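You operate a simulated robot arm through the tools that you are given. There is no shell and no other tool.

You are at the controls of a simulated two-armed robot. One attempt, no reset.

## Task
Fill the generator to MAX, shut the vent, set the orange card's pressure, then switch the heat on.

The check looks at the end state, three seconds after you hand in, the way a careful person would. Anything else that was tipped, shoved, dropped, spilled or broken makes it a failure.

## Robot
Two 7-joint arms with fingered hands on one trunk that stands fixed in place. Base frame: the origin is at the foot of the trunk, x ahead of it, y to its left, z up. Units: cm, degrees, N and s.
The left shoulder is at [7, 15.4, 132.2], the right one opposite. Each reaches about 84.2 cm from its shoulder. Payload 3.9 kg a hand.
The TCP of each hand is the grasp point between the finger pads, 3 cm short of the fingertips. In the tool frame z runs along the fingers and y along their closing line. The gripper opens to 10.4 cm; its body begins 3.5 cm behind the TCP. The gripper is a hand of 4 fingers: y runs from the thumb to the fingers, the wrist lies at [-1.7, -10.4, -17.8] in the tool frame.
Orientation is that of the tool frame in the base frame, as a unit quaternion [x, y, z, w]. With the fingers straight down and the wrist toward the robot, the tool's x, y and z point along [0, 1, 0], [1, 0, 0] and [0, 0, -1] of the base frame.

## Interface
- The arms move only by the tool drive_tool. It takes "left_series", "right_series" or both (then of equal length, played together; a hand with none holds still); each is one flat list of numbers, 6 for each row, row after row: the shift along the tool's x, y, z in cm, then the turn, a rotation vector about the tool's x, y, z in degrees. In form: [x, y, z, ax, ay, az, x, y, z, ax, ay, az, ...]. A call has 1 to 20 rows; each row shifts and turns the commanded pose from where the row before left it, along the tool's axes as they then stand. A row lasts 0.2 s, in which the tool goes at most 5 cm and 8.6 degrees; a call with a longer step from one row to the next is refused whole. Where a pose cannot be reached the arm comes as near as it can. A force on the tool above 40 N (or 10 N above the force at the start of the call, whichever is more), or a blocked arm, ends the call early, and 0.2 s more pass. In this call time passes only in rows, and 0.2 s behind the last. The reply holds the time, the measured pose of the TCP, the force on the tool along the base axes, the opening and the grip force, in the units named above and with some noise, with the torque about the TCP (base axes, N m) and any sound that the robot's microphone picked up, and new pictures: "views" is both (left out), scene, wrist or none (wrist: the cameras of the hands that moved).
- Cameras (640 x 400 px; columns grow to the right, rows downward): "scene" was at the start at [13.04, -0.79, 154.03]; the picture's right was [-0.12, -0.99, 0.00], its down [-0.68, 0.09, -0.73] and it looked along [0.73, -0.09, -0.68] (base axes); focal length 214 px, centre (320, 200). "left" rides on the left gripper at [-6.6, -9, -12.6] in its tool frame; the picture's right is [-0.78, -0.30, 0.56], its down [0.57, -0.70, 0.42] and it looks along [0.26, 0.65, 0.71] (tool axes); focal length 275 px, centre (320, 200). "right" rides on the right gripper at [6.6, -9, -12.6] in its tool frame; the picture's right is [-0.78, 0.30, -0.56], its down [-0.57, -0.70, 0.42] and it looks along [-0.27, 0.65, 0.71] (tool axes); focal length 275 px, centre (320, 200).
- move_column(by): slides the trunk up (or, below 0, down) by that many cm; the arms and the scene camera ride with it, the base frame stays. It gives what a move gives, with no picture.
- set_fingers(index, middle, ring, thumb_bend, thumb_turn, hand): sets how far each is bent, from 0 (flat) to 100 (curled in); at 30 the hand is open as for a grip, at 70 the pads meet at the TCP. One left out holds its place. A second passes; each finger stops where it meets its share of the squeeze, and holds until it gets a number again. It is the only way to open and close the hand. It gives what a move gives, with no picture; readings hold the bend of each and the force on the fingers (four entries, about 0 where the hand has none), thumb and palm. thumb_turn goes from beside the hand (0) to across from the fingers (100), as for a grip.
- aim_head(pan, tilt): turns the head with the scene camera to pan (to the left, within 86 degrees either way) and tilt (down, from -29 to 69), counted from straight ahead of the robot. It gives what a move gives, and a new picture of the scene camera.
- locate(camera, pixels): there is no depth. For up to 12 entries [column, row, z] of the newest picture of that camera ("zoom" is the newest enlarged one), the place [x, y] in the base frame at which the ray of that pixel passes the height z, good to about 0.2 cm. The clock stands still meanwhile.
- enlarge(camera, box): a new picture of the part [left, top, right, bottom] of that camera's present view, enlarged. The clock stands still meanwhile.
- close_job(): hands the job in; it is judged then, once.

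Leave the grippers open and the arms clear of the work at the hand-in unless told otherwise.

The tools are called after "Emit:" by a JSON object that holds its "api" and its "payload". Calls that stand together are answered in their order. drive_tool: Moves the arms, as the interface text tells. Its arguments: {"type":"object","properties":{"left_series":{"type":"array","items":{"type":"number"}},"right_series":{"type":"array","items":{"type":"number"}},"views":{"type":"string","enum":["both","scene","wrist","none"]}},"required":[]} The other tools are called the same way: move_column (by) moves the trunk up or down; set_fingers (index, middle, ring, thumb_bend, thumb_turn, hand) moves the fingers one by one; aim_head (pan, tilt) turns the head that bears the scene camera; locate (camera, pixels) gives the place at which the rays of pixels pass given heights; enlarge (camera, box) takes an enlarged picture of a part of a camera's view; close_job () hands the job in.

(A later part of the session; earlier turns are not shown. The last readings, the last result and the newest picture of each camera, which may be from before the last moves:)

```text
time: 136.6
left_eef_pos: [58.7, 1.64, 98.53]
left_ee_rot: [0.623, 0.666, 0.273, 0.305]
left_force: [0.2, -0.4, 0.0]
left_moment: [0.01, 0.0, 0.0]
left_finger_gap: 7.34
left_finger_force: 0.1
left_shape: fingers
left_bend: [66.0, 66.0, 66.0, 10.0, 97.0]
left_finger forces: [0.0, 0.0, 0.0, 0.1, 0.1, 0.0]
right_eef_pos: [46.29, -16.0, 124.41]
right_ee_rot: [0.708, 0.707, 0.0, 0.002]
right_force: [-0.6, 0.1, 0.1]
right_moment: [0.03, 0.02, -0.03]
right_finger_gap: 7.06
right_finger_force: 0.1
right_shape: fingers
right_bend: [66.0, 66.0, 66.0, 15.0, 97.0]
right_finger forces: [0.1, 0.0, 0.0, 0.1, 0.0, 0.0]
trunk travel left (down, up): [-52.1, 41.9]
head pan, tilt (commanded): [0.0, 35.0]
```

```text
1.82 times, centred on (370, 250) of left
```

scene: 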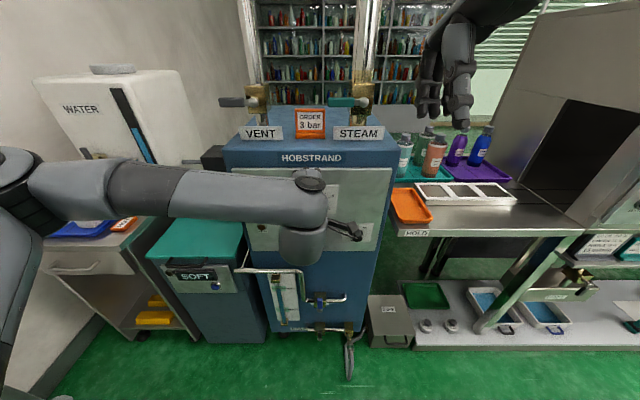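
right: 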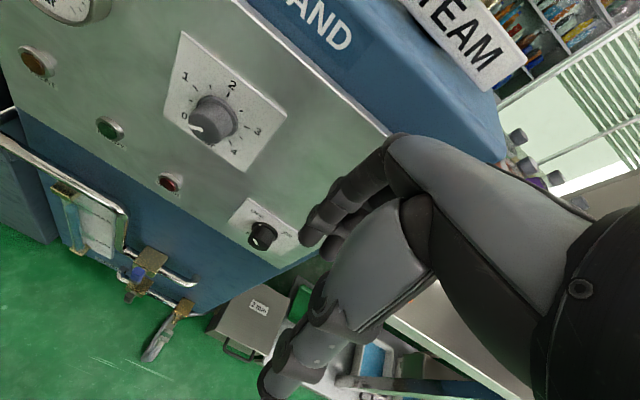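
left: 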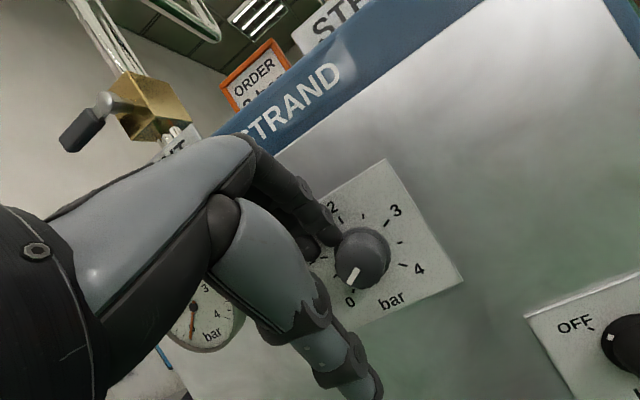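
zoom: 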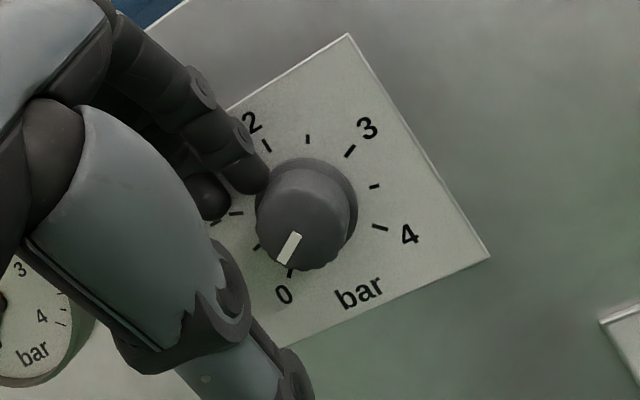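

The index tip now rests against the knob's upper-left flank. I'll sweep it right, over the top of the knob, in small arc steps and watch the pointer.

Emit:
{"api": "drive_tool", "payload": {"left_series": [-0.35, 0.2, -0.17, 0, 0, 0, -0.35, 0.16, -0.14, 0, 0, 0, -0.41, 0.1, -0.09, 0, 0, 0, -0.41, 0.05, -0.04, 0, 0, 0], "views": "wrist"}}

Emit:
{"api": "enlarge", "payload": {"camera": "right", "box": [60, 60, 260, 200]}}

Emit:
{"api": "enlarge", "payload": {"camera": "left", "box": [240, 140, 500, 360]}}

```text
time: 137.6
left_eef_pos: [58.77, 0.0, 99.32]
left_ee_rot: [0.624, 0.666, 0.273, 0.305]
left_force: [0.2, -0.9, -0.2]
left_moment: [-0.02, 0.01, 0.0]
left_finger_gap: 7.33
left_finger_force: 0.0
left_shape: fingers
left_bend: [66.0, 66.0, 66.0, 10.0, 97.0]
left_finger forces: [0.1, 0.0, 0.0, 0.0, 0.1, 0.0]
right_eef_pos: [46.23, -16.05, 124.49]
right_ee_rot: [0.708, 0.707, 0.001, 0.0]
right_force: [-0.7, -0.1, -0.8]
right_moment: [0.01, -0.01, 0.0]
right_finger_gap: 7.07
right_finger_force: 0.1
right_shape: fingers
right_bend: [66.0, 66.0, 66.0, 15.0, 97.0]
right_finger forces: [0.1, 0.0, 0.1, 0.0, 0.0, 0.1]
trunk travel left (down, up): [-52.1, 41.9]
head pan, tilt (commanded): [0.0, 35.0]
```

left: 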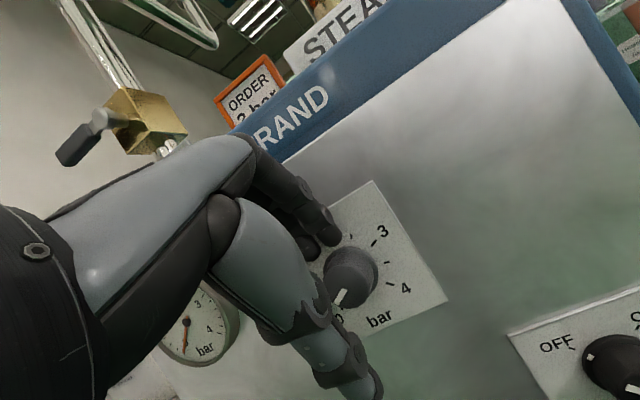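

```text
2.86 times, centred on (160, 130) of right
```

zoom: 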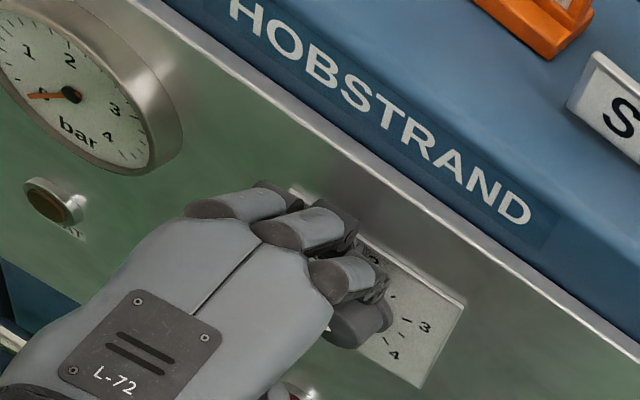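

```text
1.82 times, centred on (370, 250) of left
```

zoom: 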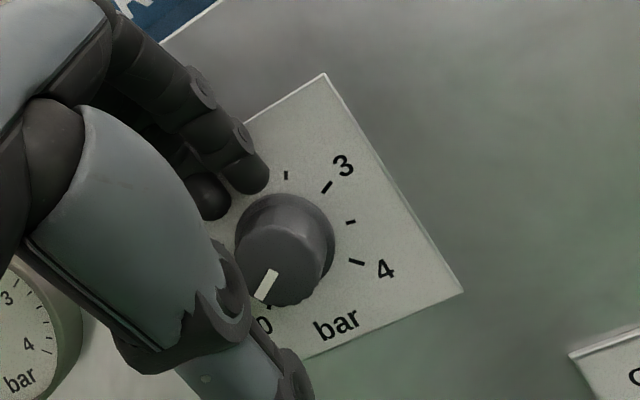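

There was no contact: the finger passed just above. I'm over the top of the knob now, so I'll lower in 0.2 cm steps until the finger feels it.

Emit:
{"api": "drive_tool", "payload": {"left_series": [0.01, -0.15, 0.13, 0, 0, 0, 0.01, -0.15, 0.13, 0, 0, 0, 0.01, -0.15, 0.13, 0, 0, 0, 0.01, -0.15, 0.13, 0, 0, 0], "views": "none"}}

Emit:
{"api": "enlarge", "payload": {"camera": "left", "box": [240, 140, 500, 360]}}

```text
time: 138.6
left_eef_pos: [58.79, 0.13, 98.45]
left_ee_rot: [0.624, 0.666, 0.273, 0.306]
left_force: [0.0, 0.3, -0.2]
left_moment: [0.01, 0.0, 0.03]
left_finger_gap: 7.3
left_finger_force: 0.1
left_shape: fingers
left_bend: [66.0, 66.0, 66.0, 10.0, 97.0]
left_finger forces: [0.0, 0.0, 0.0, 0.1, 0.0, 0.0]
right_eef_pos: [46.19, -15.98, 124.45]
right_ee_rot: [0.708, 0.706, -0.001, 0.001]
right_force: [-0.6, -0.3, -0.4]
right_moment: [0.04, 0.01, 0.02]
right_finger_gap: 7.05
right_finger_force: 0.1
right_shape: fingers
right_bend: [66.0, 66.0, 66.0, 15.0, 97.0]
right_finger forces: [0.0, 0.0, 0.1, 0.0, 0.0, 0.0]
trunk travel left (down, up): [-52.1, 41.9]
head pan, tilt (commanded): [0.0, 35.0]
```

```text
1.82 times, centred on (370, 250) of left
```

zoom: 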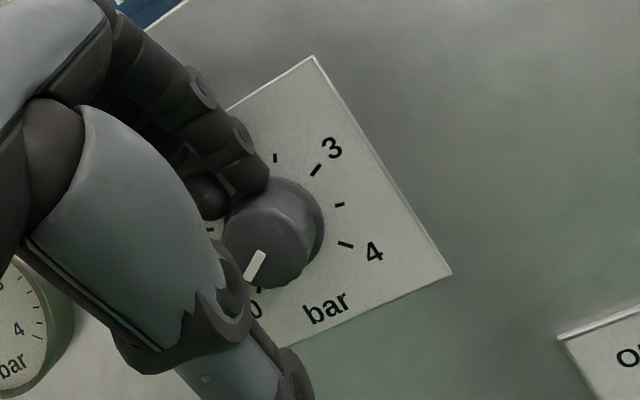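

Emit:
{"api": "drive_tool", "payload": {"left_series": [0.01, -0.15, 0.13, 0, 0, 0, 0.01, -0.15, 0.13, 0, 0, 0, 0.01, -0.15, 0.13, 0, 0, 0], "views": "none"}}

Emit:
{"api": "enlarge", "payload": {"camera": "left", "box": [240, 140, 500, 360]}}

Emit:
{"api": "enlarge", "payload": {"camera": "right", "box": [60, 60, 260, 200]}}

```text
time: 139.4
left_eef_pos: [58.6, 0.15, 98.11]
left_ee_rot: [0.622, 0.666, 0.275, 0.307]
left_force: [-3.9, 2.0, 11.8]
left_moment: [0.04, -0.33, 0.07]
left_finger_gap: 7.55
left_finger_force: 5.7
left_shape: fingers
left_bend: [65.0, 63.0, 66.0, 10.0, 97.0]
left_finger forces: [2.9, 8.5, 0.0, 0.0, 0.0, 0.0]
right_eef_pos: [46.0, -15.91, 124.61]
right_ee_rot: [0.708, 0.707, 0.0, 0.002]
right_force: [0.0, 0.7, 0.9]
right_moment: [0.01, 0.0, 0.02]
right_finger_gap: 7.03
right_finger_force: 0.0
right_shape: fingers
right_bend: [66.0, 66.0, 66.0, 15.0, 97.0]
right_finger forces: [0.0, 0.0, 0.1, 0.0, 0.1, 0.0]
trunk travel left (down, up): [-52.1, 41.9]
head pan, tilt (commanded): [0.0, 35.0]
```

```text
1.82 times, centred on (370, 250) of left
```

zoom: 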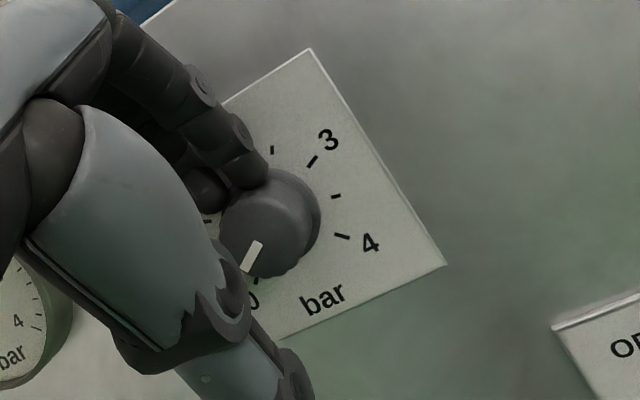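

```text
2.86 times, centred on (160, 130) of right
```

zoom: 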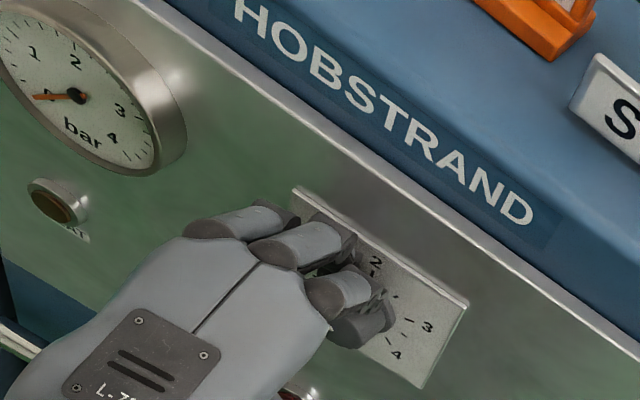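

Contact: middle 8.5 N, index 2.9 N on the knob top. Now I'll drag right, 0.4 cm per row for 6 rows, keeping height.

Emit:
{"api": "drive_tool", "payload": {"left_series": [-0.4, 0, 0, 0, 0, 0, -0.4, 0, 0, 0, 0, 0, -0.4, 0, 0, 0, 0, 0, -0.4, 0, 0, 0, 0, 0, -0.4, 0, 0, 0, 0, 0, -0.4, 0, 0, 0, 0, 0], "views": "wrist"}}

Emit:
{"api": "enlarge", "payload": {"camera": "left", "box": [220, 140, 480, 360]}}

Emit:
{"api": "enlarge", "payload": {"camera": "right", "box": [60, 60, 260, 200]}}

```text
time: 140.8
left_eef_pos: [58.48, -2.32, 98.13]
left_ee_rot: [0.623, 0.666, 0.274, 0.306]
left_force: [-2.5, 1.0, 10.9]
left_moment: [0.24, -0.42, 0.09]
left_finger_gap: 7.37
left_finger_force: 6.1
left_shape: fingers
left_bend: [66.0, 62.0, 64.0, 10.0, 97.0]
left_finger forces: [0.0, 7.7, 5.6, 0.0, 0.0, 0.1]
right_eef_pos: [46.06, -16.06, 124.7]
right_ee_rot: [0.708, 0.706, 0.0, 0.002]
right_force: [-0.4, 0.4, 0.2]
right_moment: [-0.01, -0.02, 0.02]
right_finger_gap: 7.03
right_finger_force: 0.1
right_shape: fingers
right_bend: [66.0, 66.0, 66.0, 15.0, 97.0]
right_finger forces: [0.0, 0.0, 0.1, 0.1, 0.0, 0.0]
trunk travel left (down, up): [-52.1, 41.9]
head pan, tilt (commanded): [0.0, 35.0]
```

left: 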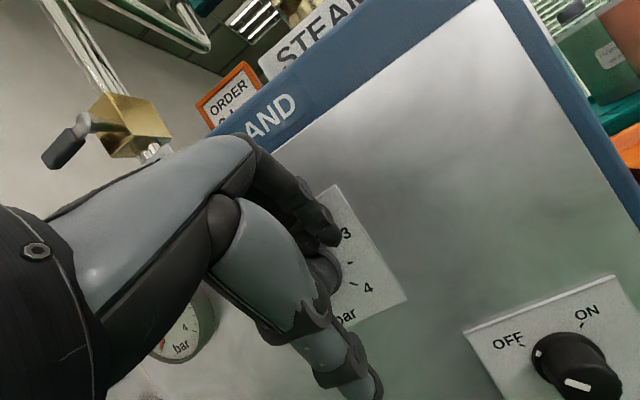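

```text
1.82 times, centred on (350, 250) of left
```

zoom: 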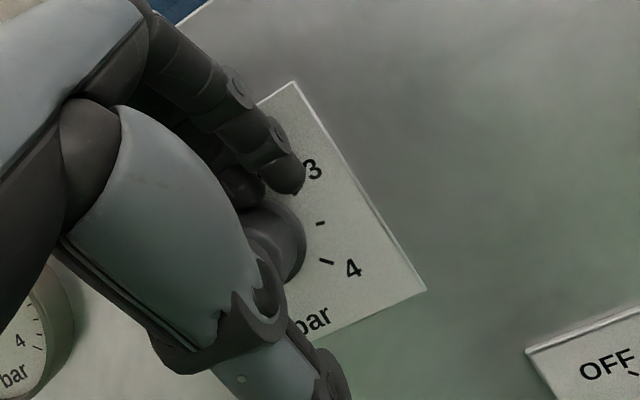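

```text
2.86 times, centred on (160, 130) of right
```

zoom: 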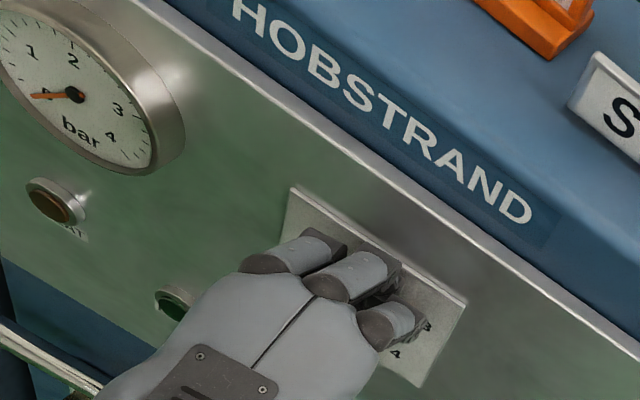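

Now middle and ring carry the load, so the knob should have turned. I'll lift off and shift the hand left to read the dial.

Emit:
{"api": "drive_tool", "payload": {"left_series": [-0.1, 1.1, -1.0, 0, 0, 0, -0.1, 1.1, -1.0, 0, 0, 0, 4.5, 0, -0.5, 0, 0, 0, 4.5, 0, -0.5, 0, 0, 0], "views": "wrist"}}

Emit:
{"api": "enlarge", "payload": {"camera": "right", "box": [100, 80, 240, 200]}}

Emit:
{"api": "enlarge", "payload": {"camera": "left", "box": [320, 180, 580, 380]}}

```text
time: 141.8
left_eef_pos: [57.55, 7.11, 101.09]
left_ee_rot: [0.624, 0.666, 0.271, 0.307]
left_force: [0.0, 0.5, 0.9]
left_moment: [-0.03, -0.02, -0.01]
left_finger_gap: 7.35
left_finger_force: 0.0
left_shape: fingers
left_bend: [66.0, 66.0, 66.0, 10.0, 97.0]
left_finger forces: [0.1, 0.1, 0.0, 0.0, 0.0, 0.0]
right_eef_pos: [46.18, -15.59, 124.59]
right_ee_rot: [0.707, 0.707, 0.0, 0.002]
right_force: [-0.5, 0.4, 0.0]
right_moment: [-0.01, 0.01, 0.0]
right_finger_gap: 7.04
right_finger_force: 0.1
right_shape: fingers
right_bend: [66.0, 66.0, 66.0, 15.0, 97.0]
right_finger forces: [0.1, 0.0, 0.0, 0.0, 0.0, 0.0]
trunk travel left (down, up): [-52.1, 41.9]
head pan, tilt (commanded): [0.0, 35.0]
```

left: 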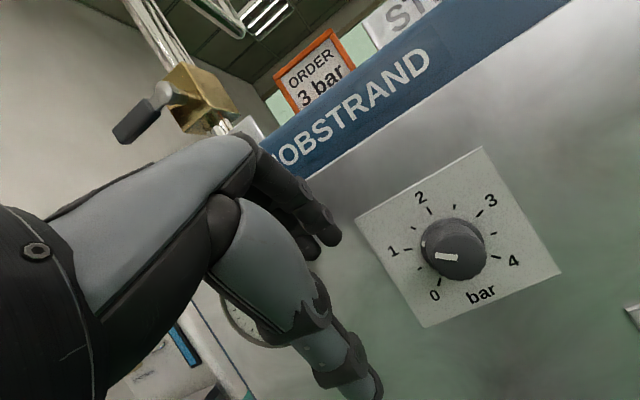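

```text
3.33 times, centred on (170, 140) of right
```

zoom: 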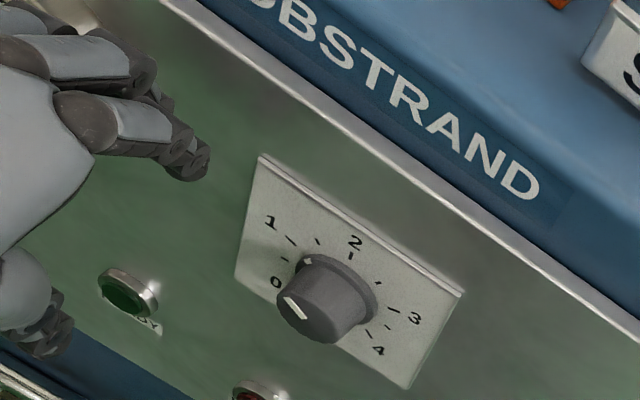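

```text
2.00 times, centred on (450, 280) of left
```

zoom: 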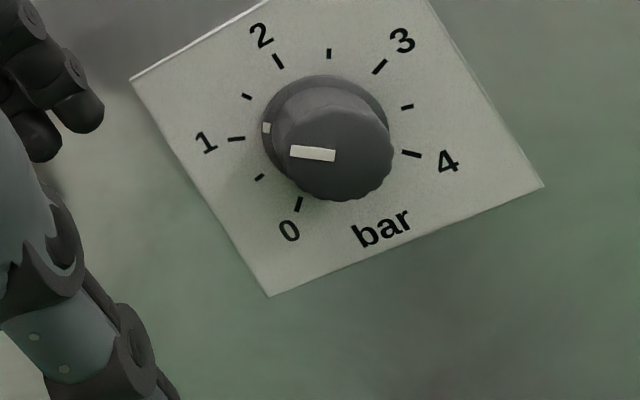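

The friction drive works: the pointer went from 0.25 to about 1.1. I'll repeat it with a longer drag of 4.4 cm, index to ring, and then lift off and read.

Emit:
{"api": "drive_tool", "payload": {"left_series": [-2.85, -0.41, 1.04, 0, 0, 0, -2.85, -0.41, 1.04, 0, 0, 0, 0.025, -0.27, 0.24, 0, 0, 0, 0.025, -0.27, 0.24, 0, 0, 0, 0.025, -0.27, 0.24, 0, 0, 0, 0.025, -0.27, 0.24, 0, 0, 0, -0.4, -0.02, 0.02, 0, 0, 0, -0.4, -0.02, 0.02, 0, 0, 0, -0.4, -0.02, 0.02, 0, 0, 0, -0.4, -0.02, 0.02, 0, 0, 0, -0.4, -0.02, 0.02, 0, 0, 0, -0.4, -0.02, 0.02, 0, 0, 0, -0.4, -0.02, 0.02, 0, 0, 0, -0.4, -0.02, 0.02, 0, 0, 0, -0.4, -0.02, 0.02, 0, 0, 0, -0.4, -0.02, 0.02, 0, 0, 0], "views": "none"}}

Emit:
{"api": "drive_tool", "payload": {"left_series": [-0.1, 1.1, -1.0, 0, 0, 0, -0.1, 1.1, -1.0, 0, 0, 0, 4.5, 0, -0.5, 0, 0, 0, 4.5, 0, -0.5, 0, 0, 0], "views": "wrist"}}

Emit:
{"api": "enlarge", "payload": {"camera": "left", "box": [320, 180, 580, 380]}}

```text
time: 145.2
left_eef_pos: [58.9, -3.15, 98.08]
left_ee_rot: [0.623, 0.666, 0.274, 0.306]
left_force: [-3.3, 1.4, 8.7]
left_moment: [0.27, -0.23, 0.1]
left_finger_gap: 7.36
left_finger_force: 4.2
left_shape: fingers
left_bend: [66.0, 66.0, 63.0, 10.0, 97.0]
left_finger forces: [0.0, 0.2, 8.2, 0.0, 0.0, 0.0]
right_eef_pos: [46.12, -16.04, 124.59]
right_ee_rot: [0.708, 0.706, 0.0, 0.002]
right_force: [0.4, -0.3, -0.4]
right_moment: [0.01, 0.02, 0.0]
right_finger_gap: 7.05
right_finger_force: 0.0
right_shape: fingers
right_bend: [66.0, 66.0, 66.0, 15.0, 97.0]
right_finger forces: [0.0, 0.0, 0.0, 0.1, 0.0, 0.0]
trunk travel left (down, up): [-52.1, 41.9]
head pan, tilt (commanded): [0.0, 35.0]
```

```text
time: 146.2
left_eef_pos: [57.77, 6.3, 100.98]
left_ee_rot: [0.623, 0.666, 0.273, 0.307]
left_force: [-0.2, 0.8, -0.2]
left_moment: [0.01, -0.01, -0.04]
left_finger_gap: 7.35
left_finger_force: 0.2
left_shape: fingers
left_bend: [66.0, 66.0, 66.0, 10.0, 97.0]
left_finger forces: [0.1, 0.0, 0.0, 0.0, 0.0, 0.0]
right_eef_pos: [46.23, -15.81, 124.47]
right_ee_rot: [0.707, 0.707, 0.0, 0.001]
right_force: [0.2, -0.3, 0.5]
right_moment: [-0.02, 0.01, -0.04]
right_finger_gap: 7.05
right_finger_force: 0.1
right_shape: fingers
right_bend: [66.0, 66.0, 66.0, 15.0, 97.0]
right_finger forces: [0.0, 0.1, 0.0, 0.0, 0.0, 0.0]
trunk travel left (down, up): [-52.1, 41.9]
head pan, tilt (commanded): [0.0, 35.0]
```

left: 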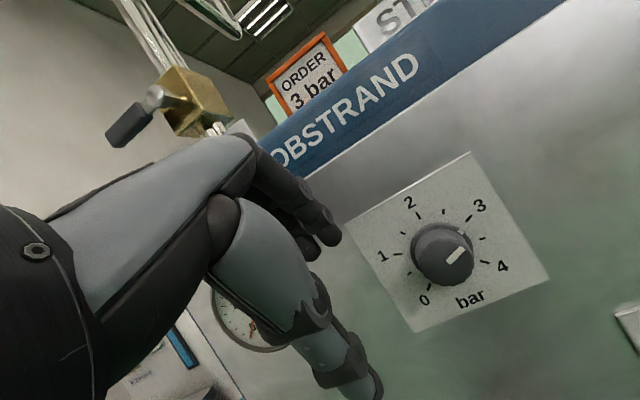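

```text
2.00 times, centred on (450, 280) of left
```

zoom: 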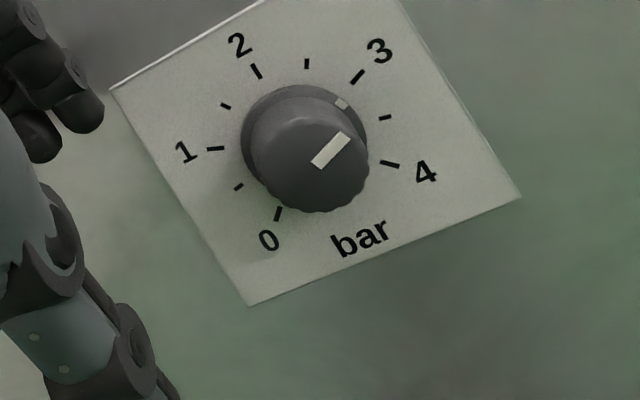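

Very good: the pointer is now close to 3, perhaps slightly past. I'll move the left hand further aside and read the dial precisely with the scene and right cameras.

Emit:
{"api": "drive_tool", "payload": {"left_series": [3, -1, -3, 0, 0, 0, 3, -1, -3, 0, 0, 0, 3, -1, -3, 0, 0, 0], "views": "scene"}}

Emit:
{"api": "enlarge", "payload": {"camera": "scene", "box": [290, 175, 350, 225]}}

Emit:
{"api": "enlarge", "payload": {"camera": "right", "box": [130, 110, 230, 190]}}

```text
time: 147.0
left_eef_pos: [52.11, 11.65, 103.15]
left_ee_rot: [0.625, 0.665, 0.272, 0.304]
left_force: [0.1, 0.1, -0.2]
left_moment: [0.0, 0.01, 0.04]
left_finger_gap: 7.35
left_finger_force: 0.0
left_shape: fingers
left_bend: [66.0, 66.0, 66.0, 10.0, 97.0]
left_finger forces: [0.0, 0.1, 0.1, 0.0, 0.0, 0.1]
left hand out of reach, approached as far as the arm can: row 3
right_eef_pos: [46.39, -16.28, 124.33]
right_ee_rot: [0.709, 0.706, -0.001, 0.0]
right_force: [0.1, 0.1, -0.1]
right_moment: [0.05, 0.05, 0.02]
right_finger_gap: 7.07
right_finger_force: 0.0
right_shape: fingers
right_bend: [66.0, 66.0, 66.0, 15.0, 97.0]
right_finger forces: [0.0, 0.0, 0.1, 0.0, 0.1, 0.1]
trunk travel left (down, up): [-52.1, 41.9]
head pan, tilt (commanded): [0.0, 35.0]
```

scene: 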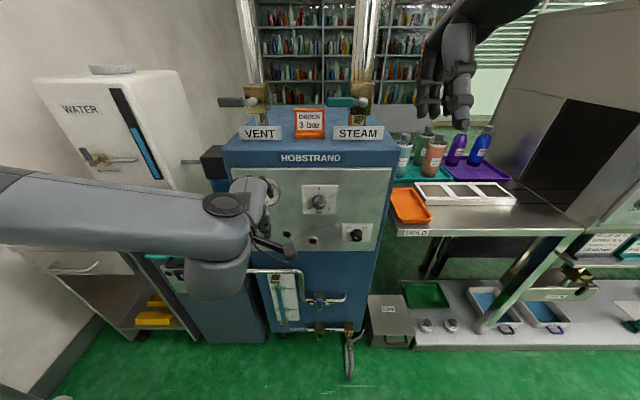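

```text
8.00 times, centred on (320, 200) of scene
```

zoom: 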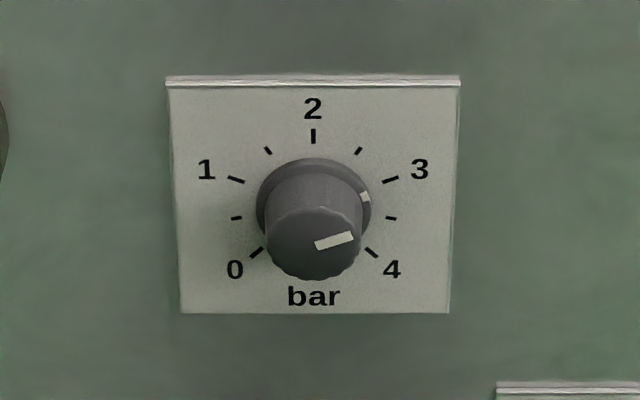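

```text
5.00 times, centred on (180, 150) of right
```

zoom: 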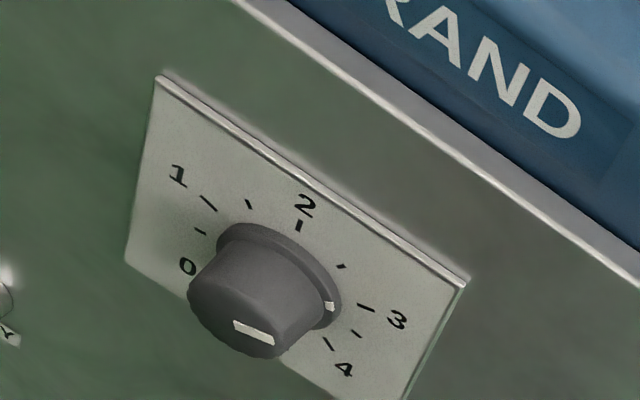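

The pressure pointer reads about 3.0–3.1 from these oblique views. I'll pull the left hand back and lower the trunk 27 cm for the frontal view that gave a clean reading before.

Emit:
{"api": "drive_tool", "payload": {"left_series": [1, -1.5, -3.5, 0, 0, 0, 1, -1.5, -3.5, 0, 0, 0], "views": "none"}}

Emit:
{"api": "move_column", "payload": {"by": -30}}

Emit:
{"api": "aim_head", "payload": {"pan": 0, "tilt": 10}}

Emit:
{"api": "enlarge", "payload": {"camera": "scene", "box": [290, 170, 350, 220]}}

```text
time: 147.6
left_eef_pos: [51.96, 11.88, 103.3]
left_ee_rot: [0.624, 0.665, 0.273, 0.306]
left_force: [0.1, 0.6, -0.3]
left_moment: [0.02, -0.04, 0.0]
left_finger_gap: 7.35
left_finger_force: 0.1
left_shape: fingers
left_bend: [66.0, 66.0, 66.0, 10.0, 97.0]
left_finger forces: [0.1, 0.0, 0.1, 0.0, 0.0, 0.0]
left hand out of reach, approached as far as the arm can: row 1, 2
right_eef_pos: [46.2, -15.97, 124.49]
right_ee_rot: [0.708, 0.707, 0.0, 0.001]
right_force: [0.1, 0.8, 0.3]
right_moment: [0.04, 0.0, 0.03]
right_finger_gap: 7.04
right_finger_force: 0.0
right_shape: fingers
right_bend: [66.0, 66.0, 66.0, 15.0, 97.0]
right_finger forces: [0.0, 0.0, 0.1, 0.0, 0.0, 0.0]
trunk travel left (down, up): [-52.1, 41.9]
head pan, tilt (commanded): [0.0, 35.0]
```

```text
time: 150.6
left_eef_pos: [52.01, 11.91, 73.12]
left_ee_rot: [0.623, 0.666, 0.273, 0.305]
left_force: [-1.0, -1.1, 0.9]
left_moment: [0.01, 0.04, -0.03]
left_finger_gap: 7.34
left_finger_force: 0.1
left_shape: fingers
left_bend: [66.0, 66.0, 66.0, 10.0, 97.0]
left_finger forces: [0.0, 0.0, 0.0, 0.0, 0.0, 0.0]
right_eef_pos: [46.12, -16.04, 94.5]
right_ee_rot: [0.708, 0.706, 0.0, 0.001]
right_force: [-0.6, 0.1, 0.6]
right_moment: [0.05, -0.05, -0.01]
right_finger_gap: 7.06
right_finger_force: 0.1
right_shape: fingers
right_bend: [66.0, 66.0, 66.0, 15.0, 97.0]
right_finger forces: [0.0, 0.1, 0.0, 0.0, 0.0, 0.0]
trunk travel left (down, up): [-22.1, 71.9]
head pan, tilt (commanded): [0.0, 35.0]
```

```text
time: 151.4
left_eef_pos: [52.02, 11.92, 73.15]
left_ee_rot: [0.623, 0.666, 0.274, 0.306]
left_force: [0.1, -0.7, 0.2]
left_moment: [0.03, 0.0, 0.01]
left_finger_gap: 7.35
left_finger_force: 0.1
left_shape: fingers
left_bend: [66.0, 66.0, 66.0, 10.0, 97.0]
left_finger forces: [0.1, 0.1, 0.0, 0.1, 0.1, 0.0]
right_eef_pos: [46.28, -15.94, 94.39]
right_ee_rot: [0.708, 0.706, 0.0, 0.001]
right_force: [-0.2, 0.5, -0.4]
right_moment: [0.01, 0.03, 0.02]
right_finger_gap: 7.05
right_finger_force: 0.0
right_shape: fingers
right_bend: [66.0, 66.0, 66.0, 15.0, 97.0]
right_finger forces: [0.0, 0.0, 0.0, 0.0, 0.1, 0.0]
trunk travel left (down, up): [-22.1, 71.9]
head pan, tilt (commanded): [0.0, 10.0]
```

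scene: 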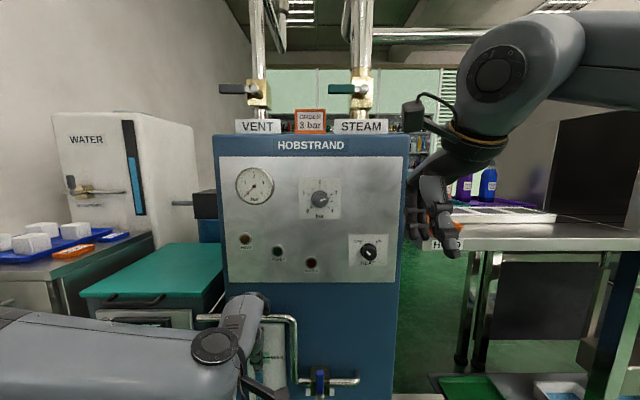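

```text
8.00 times, centred on (320, 195) of scene
```

zoom: 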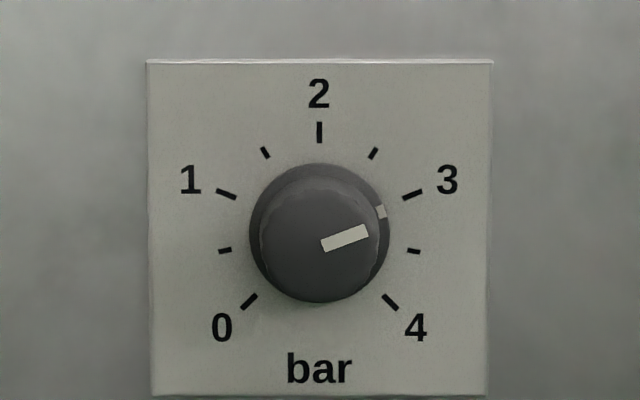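

Emit:
{"api": "enlarge", "payload": {"camera": "scene", "box": [305, 185, 340, 214]}}

Emit:
{"api": "enlarge", "payload": {"camera": "scene", "box": [240, 170, 420, 300]}}

```text
13.79 times, centred on (322, 200) of scene
```

zoom: 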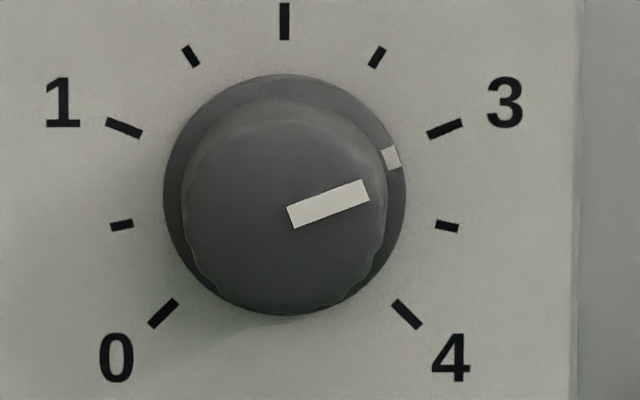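

```text
3.08 times, centred on (330, 235) of scene
```

zoom: 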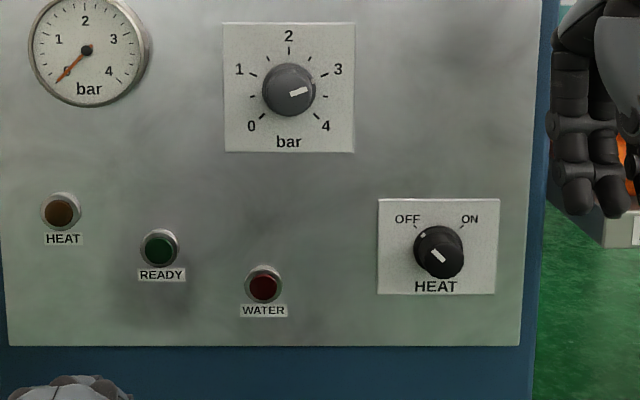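

A close reading: pointer angle 69.5–71.6° against the 3-mark at 67.5°, which is about 3.04 bar, on the mark for practical purposes. Now the heat knob. I'll triangulate it with the scene and right cameras.

Emit:
{"api": "drive_tool", "payload": {"right_series": [0, 0, 0, 0, 0, 0], "views": "wrist"}}

Emit:
{"api": "enlarge", "payload": {"camera": "right", "box": [140, 100, 360, 280]}}

Emit:
{"api": "enlarge", "payload": {"camera": "scene", "box": [345, 230, 395, 272]}}

```text
time: 151.8
left_eef_pos: [52.07, 11.79, 73.21]
left_ee_rot: [0.623, 0.666, 0.273, 0.305]
left_force: [0.0, -0.8, 0.5]
left_moment: [0.02, 0.0, 0.02]
left_finger_gap: 7.35
left_finger_force: 0.0
left_shape: fingers
left_bend: [66.0, 66.0, 66.0, 10.0, 97.0]
left_finger forces: [0.0, 0.0, 0.0, 0.0, 0.0, 0.0]
right_eef_pos: [46.2, -15.93, 94.4]
right_ee_rot: [0.708, 0.706, 0.0, 0.002]
right_force: [-0.3, 0.1, -0.2]
right_moment: [0.0, 0.01, 0.03]
right_finger_gap: 7.03
right_finger_force: 0.1
right_shape: fingers
right_bend: [66.0, 66.0, 66.0, 15.0, 97.0]
right_finger forces: [0.1, 0.0, 0.0, 0.1, 0.0, 0.0]
trunk travel left (down, up): [-22.1, 71.9]
head pan, tilt (commanded): [0.0, 10.0]
```

right: 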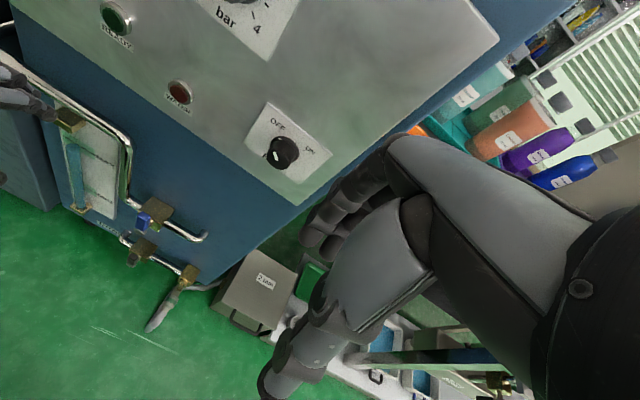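

```text
2.22 times, centred on (250, 190) of right
```

zoom: 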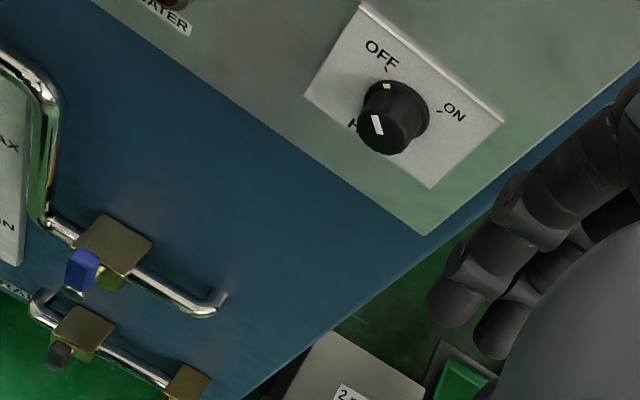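

```text
9.52 times, centred on (370, 251) of scene
```

zoom: 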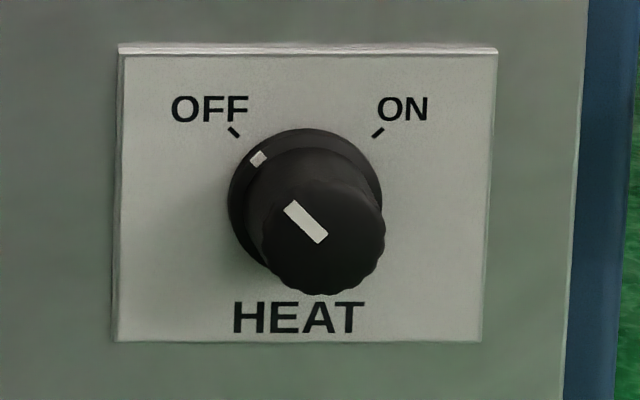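

Emit:
{"api": "locate", "payload": {"camera": "scene", "pixels": [[368.4, 251.7, 82], [368.4, 251.7, 84], [370.4, 254.9, 82], [370.4, 254.9, 84]]}}

Emit:
{"api": "locate", "payload": {"camera": "right", "pixels": [[283.75, 148.6, 82], [283.75, 148.6, 84], [281.5, 156.2, 82], [281.5, 156.2, 84]]}}

```text
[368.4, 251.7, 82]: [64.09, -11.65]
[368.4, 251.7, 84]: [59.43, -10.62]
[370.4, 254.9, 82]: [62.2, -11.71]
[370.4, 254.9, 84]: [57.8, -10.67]
```

```text
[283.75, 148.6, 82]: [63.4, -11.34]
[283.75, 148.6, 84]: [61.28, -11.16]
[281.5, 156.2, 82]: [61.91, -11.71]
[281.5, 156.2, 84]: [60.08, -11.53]
```

The heat knob axis is at y≈-11.3, z≈82.5, with its front face at x≈61.2. I'll use the same left-hand friction drive: raise the trunk 17 cm for that posture and check that the left hand reaches y≈-10 in front of the knob.

Emit:
{"api": "move_column", "payload": {"by": 17}}

Emit:
{"api": "drive_tool", "payload": {"left_series": [-4.2, 0, 0, 0, 0, 0, -4.2, 0, 0, 0, 0, 0, -4.2, 0, 0, 0, 0, 0, -4.2, 0, 0, 0, 0, 0, -4.2, 0.2, 0, 0, 0, 0], "views": "both"}}

```text
time: 153.8
left_eef_pos: [52.05, 11.81, 90.11]
left_ee_rot: [0.624, 0.666, 0.272, 0.305]
left_force: [0.0, -0.5, 0.3]
left_moment: [0.02, -0.02, 0.02]
left_finger_gap: 7.34
left_finger_force: 0.1
left_shape: fingers
left_bend: [66.0, 66.0, 66.0, 10.0, 97.0]
left_finger forces: [0.0, 0.0, 0.1, 0.1, 0.1, 0.1]
right_eef_pos: [46.21, -16.0, 111.6]
right_ee_rot: [0.708, 0.706, 0.0, 0.001]
right_force: [0.5, 0.7, 0.1]
right_moment: [0.01, -0.01, -0.01]
right_finger_gap: 7.04
right_finger_force: 0.2
right_shape: fingers
right_bend: [66.0, 66.0, 66.0, 15.0, 97.0]
right_finger forces: [0.0, 0.0, 0.0, 0.0, 0.0, 0.0]
trunk travel left (down, up): [-39.1, 54.9]
head pan, tilt (commanded): [0.0, 10.0]
```

```text
time: 155.0
left_eef_pos: [52.86, -9.33, 91.66]
left_ee_rot: [0.624, 0.666, 0.274, 0.305]
left_force: [0.5, 0.0, 0.6]
left_moment: [0.04, 0.02, -0.01]
left_finger_gap: 7.35
left_finger_force: 0.0
left_shape: fingers
left_bend: [66.0, 66.0, 66.0, 10.0, 97.0]
left_finger forces: [0.0, 0.0, 0.0, 0.0, 0.0, 0.1]
right_eef_pos: [46.25, -16.29, 111.52]
right_ee_rot: [0.708, 0.706, 0.0, 0.001]
right_force: [0.3, -0.3, -0.1]
right_moment: [0.05, 0.01, -0.04]
right_finger_gap: 7.04
right_finger_force: 0.1
right_shape: fingers
right_bend: [66.0, 66.0, 66.0, 15.0, 97.0]
right_finger forces: [0.0, 0.0, 0.1, 0.0, 0.0, 0.0]
trunk travel left (down, up): [-39.1, 54.9]
head pan, tilt (commanded): [0.0, 10.0]
```

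scene: 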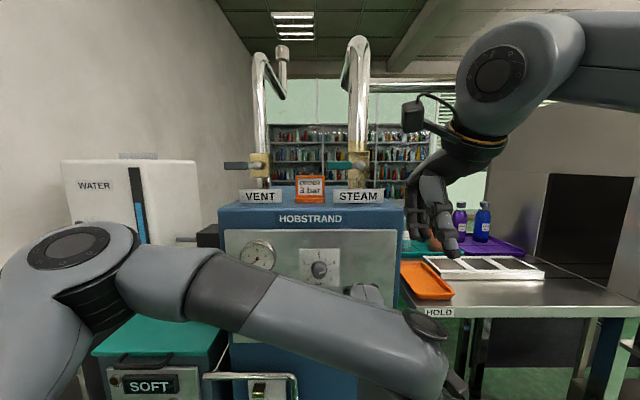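
left: 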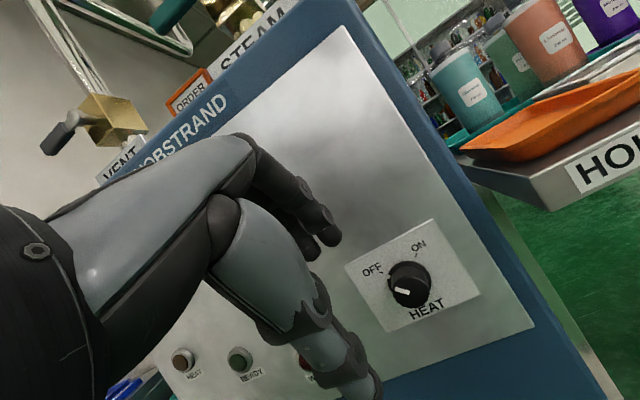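

Reach is fine. The fingertip is about 2.6 cm ahead of the TCP. I'll move to just above the heat knob at about [58.9, -10.2, 88] and check with the right camera.

Emit:
{"api": "drive_tool", "payload": {"left_series": [-0.41, 0.59, 3.49, 0, 0, 0, -0.41, 0.59, 3.49, 0, 0, 0], "views": "wrist"}}

Emit:
{"api": "enlarge", "payload": {"camera": "right", "box": [140, 40, 400, 240]}}

Emit:
{"api": "enlarge", "payload": {"camera": "left", "box": [240, 160, 500, 360]}}

```text
time: 155.6
left_eef_pos: [59.06, -10.03, 88.0]
left_ee_rot: [0.623, 0.666, 0.273, 0.305]
left_force: [0.7, 0.1, 0.7]
left_moment: [-0.02, 0.0, -0.03]
left_finger_gap: 7.36
left_finger_force: 0.0
left_shape: fingers
left_bend: [66.0, 66.0, 66.0, 10.0, 97.0]
left_finger forces: [0.0, 0.0, 0.0, 0.0, 0.0, 0.1]
right_eef_pos: [46.26, -16.01, 111.4]
right_ee_rot: [0.708, 0.706, 0.001, 0.0]
right_force: [0.3, 0.1, 0.0]
right_moment: [0.0, -0.03, -0.02]
right_finger_gap: 7.04
right_finger_force: 0.0
right_shape: fingers
right_bend: [66.0, 66.0, 66.0, 15.0, 97.0]
right_finger forces: [0.0, 0.1, 0.0, 0.1, 0.0, 0.1]
trunk travel left (down, up): [-39.1, 54.9]
head pan, tilt (commanded): [0.0, 10.0]
```

left: 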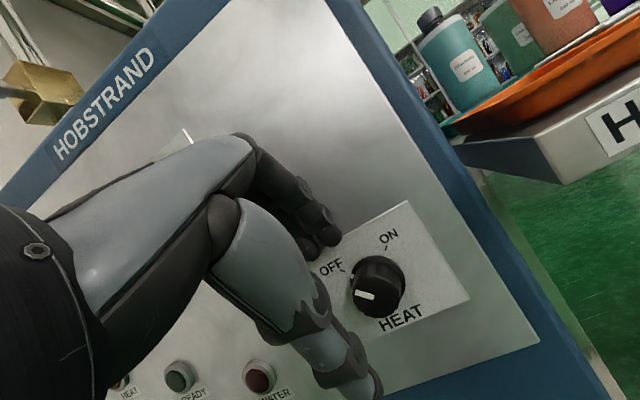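

```text
2.00 times, centred on (270, 140) of right
```

zoom: 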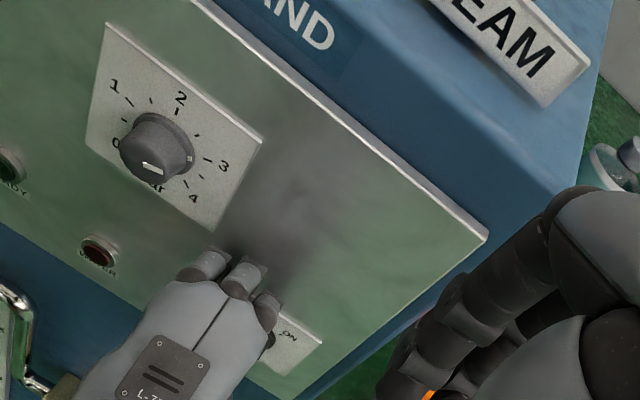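

```text
2.00 times, centred on (370, 260) of left
```

zoom: 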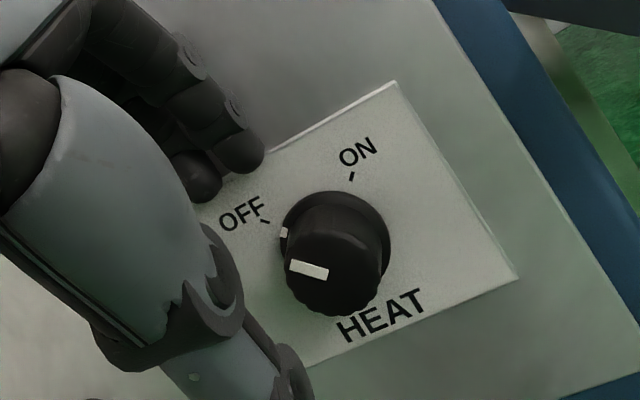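

Alignment mirrors the previous case. I'll descend 2.3 cm quickly and then 0.2 cm per row until the fingers feel the knob.

Emit:
{"api": "drive_tool", "payload": {"left_series": [0.05, -0.57, 0.5, 0, 0, 0, 0.05, -0.57, 0.5, 0, 0, 0, 0.05, -0.57, 0.5, 0, 0, 0, 0.015, -0.15, 0.13, 0, 0, 0, 0.015, -0.15, 0.13, 0, 0, 0, 0.015, -0.15, 0.13, 0, 0, 0], "views": "none"}}

Emit:
{"api": "enlarge", "payload": {"camera": "left", "box": [220, 140, 480, 340]}}

```text
time: 157.0
left_eef_pos: [58.86, -9.92, 85.28]
left_ee_rot: [0.622, 0.666, 0.274, 0.307]
left_force: [-2.4, 1.0, 8.0]
left_moment: [-0.09, -0.18, -0.01]
left_finger_gap: 7.59
left_finger_force: 3.9
left_shape: fingers
left_bend: [64.0, 66.0, 66.0, 10.0, 97.0]
left_finger forces: [7.5, 0.0, 0.1, 0.0, 0.1, 0.0]
right_eef_pos: [46.08, -15.99, 111.5]
right_ee_rot: [0.708, 0.706, 0.001, 0.001]
right_force: [-0.4, -0.1, 0.4]
right_moment: [-0.01, -0.01, 0.01]
right_finger_gap: 7.05
right_finger_force: 0.1
right_shape: fingers
right_bend: [66.0, 66.0, 66.0, 15.0, 97.0]
right_finger forces: [0.0, 0.0, 0.0, 0.0, 0.0, 0.0]
trunk travel left (down, up): [-39.1, 54.9]
head pan, tilt (commanded): [0.0, 10.0]
```

```text
2.00 times, centred on (350, 240) of left
```

zoom: 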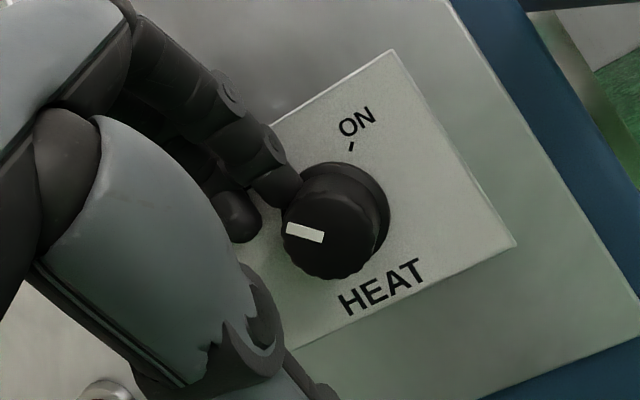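

Contact at 7.5 N on the index. I'll drag right 3.6 cm in 0.4 cm rows to turn the heat knob clockwise to ON.

Emit:
{"api": "drive_tool", "payload": {"left_series": [-0.4, -0.03, 0.03, 0, 0, 0, -0.4, -0.03, 0.03, 0, 0, 0, -0.4, -0.03, 0.03, 0, 0, 0, -0.4, -0.03, 0.03, 0, 0, 0, -0.4, -0.03, 0.03, 0, 0, 0, -0.4, -0.03, 0.03, 0, 0, 0, -0.4, -0.03, 0.03, 0, 0, 0, -0.4, -0.03, 0.03, 0, 0, 0, -0.4, -0.03, 0.03, 0, 0, 0], "views": "wrist"}}

Emit:
{"api": "enlarge", "payload": {"camera": "left", "box": [200, 140, 460, 340]}}

Emit:
{"api": "enlarge", "payload": {"camera": "right", "box": [140, 40, 400, 240]}}

```text
time: 159.0
left_eef_pos: [58.55, -13.04, 85.53]
left_ee_rot: [0.619, 0.667, 0.277, 0.308]
left_force: [-22.6, 20.1, 24.7]
left_moment: [0.37, -1.22, 1.05]
left_finger_gap: 7.38
left_finger_force: 23.7
left_shape: fingers
left_bend: [66.0, 60.0, 66.0, 10.0, 97.0]
left_finger forces: [0.0, 47.4, 0.0, 0.0, 0.0, 0.1]
right_eef_pos: [45.57, -15.67, 111.82]
right_ee_rot: [0.708, 0.707, 0.001, 0.005]
right_force: [0.3, -0.8, 0.2]
right_moment: [0.03, 0.01, 0.0]
right_finger_gap: 7.06
right_finger_force: 0.0
right_shape: fingers
right_bend: [66.0, 66.0, 66.0, 15.0, 97.0]
right_finger forces: [0.1, 0.0, 0.1, 0.1, 0.1, 0.0]
trunk travel left (down, up): [-39.1, 54.9]
head pan, tilt (commanded): [0.0, 10.0]
```

left: 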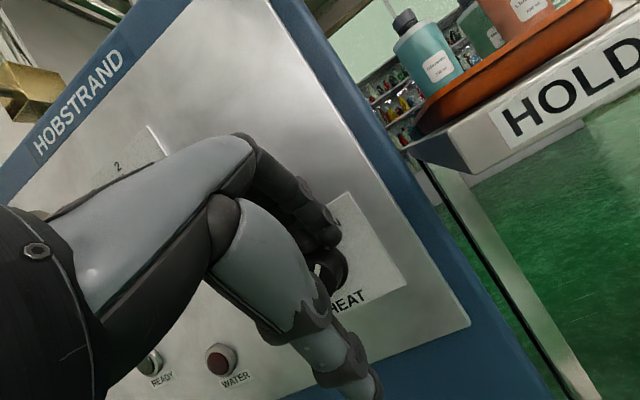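

```text
2.00 times, centred on (330, 240) of left
```

zoom: 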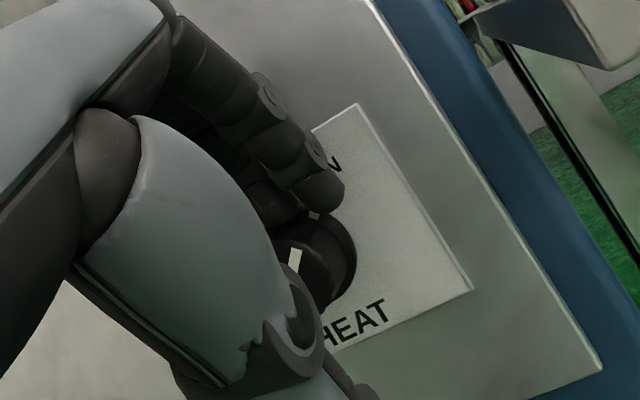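

```text
2.00 times, centred on (270, 140) of right
```

zoom: 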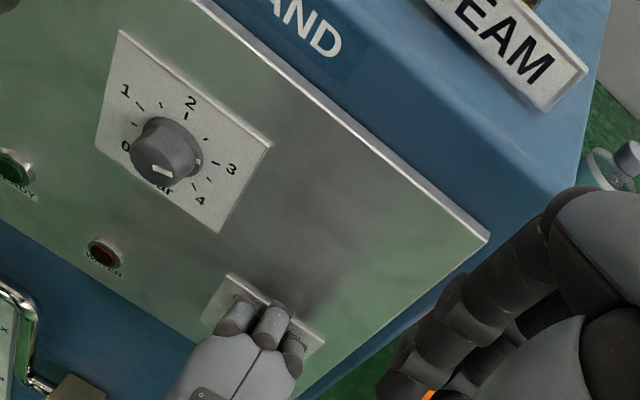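

The knob has turned most of the way, and the load rose to about 39 N, so it's at or near its stop. I'll lift straight off now and look.

Emit:
{"api": "drive_tool", "payload": {"left_series": [-0.03, 0.38, -0.33, 0, 0, 0, -0.05, 0.6, -0.53, 0, 0, 0, -0.1, 1.1, -1.0, 0, 0, 0, -0.1, 1.1, -1.0, 0, 0, 0, 2.5, 0, -3, 0, 0, 0, 3, 0, -3, 0, 0, 0], "views": "both"}}

Emit:
{"api": "enlarge", "payload": {"camera": "left", "box": [280, 180, 540, 380]}}

Emit:
{"api": "enlarge", "payload": {"camera": "right", "box": [140, 40, 400, 240]}}

```text
time: 160.4
left_eef_pos: [54.15, -7.71, 92.87]
left_ee_rot: [0.624, 0.665, 0.273, 0.306]
left_force: [-0.6, -0.1, 1.2]
left_moment: [0.02, 0.02, -0.03]
left_finger_gap: 7.33
left_finger_force: 0.1
left_shape: fingers
left_bend: [66.0, 66.0, 66.0, 10.0, 97.0]
left_finger forces: [0.1, 0.0, 0.0, 0.0, 0.0, 0.0]
right_eef_pos: [46.16, -15.96, 111.61]
right_ee_rot: [0.707, 0.708, -0.001, 0.001]
right_force: [1.1, 0.8, -0.1]
right_moment: [0.0, -0.01, 0.02]
right_finger_gap: 7.02
right_finger_force: 0.0
right_shape: fingers
right_bend: [66.0, 66.0, 66.0, 15.0, 97.0]
right_finger forces: [0.0, 0.0, 0.0, 0.0, 0.0, 0.1]
trunk travel left (down, up): [-39.1, 54.9]
head pan, tilt (commanded): [0.0, 10.0]
```

scene: 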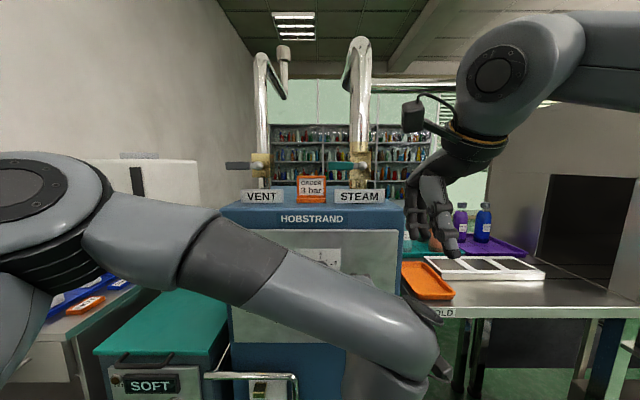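
left: 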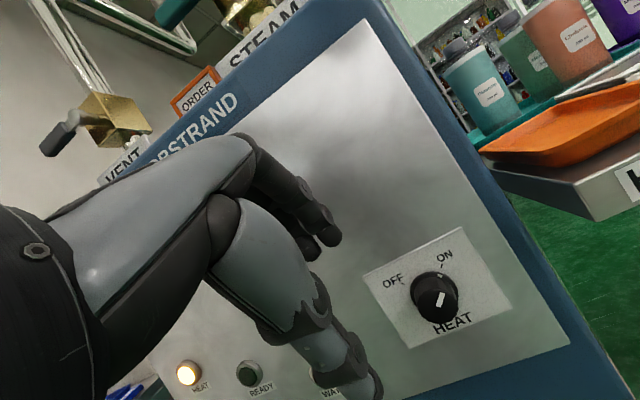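

```text
2.00 times, centred on (410, 280) of left
```

zoom: 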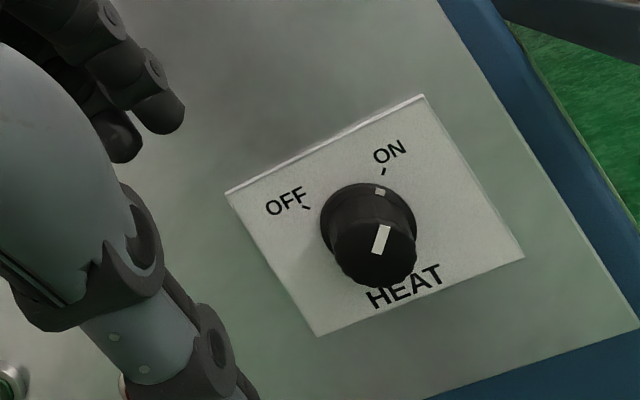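

```text
2.00 times, centred on (270, 140) of right
```

zoom: 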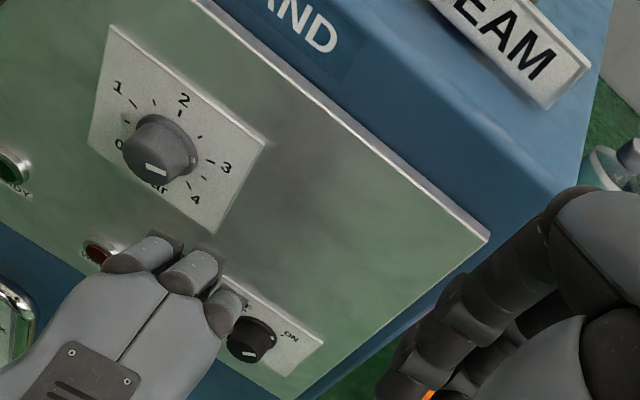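

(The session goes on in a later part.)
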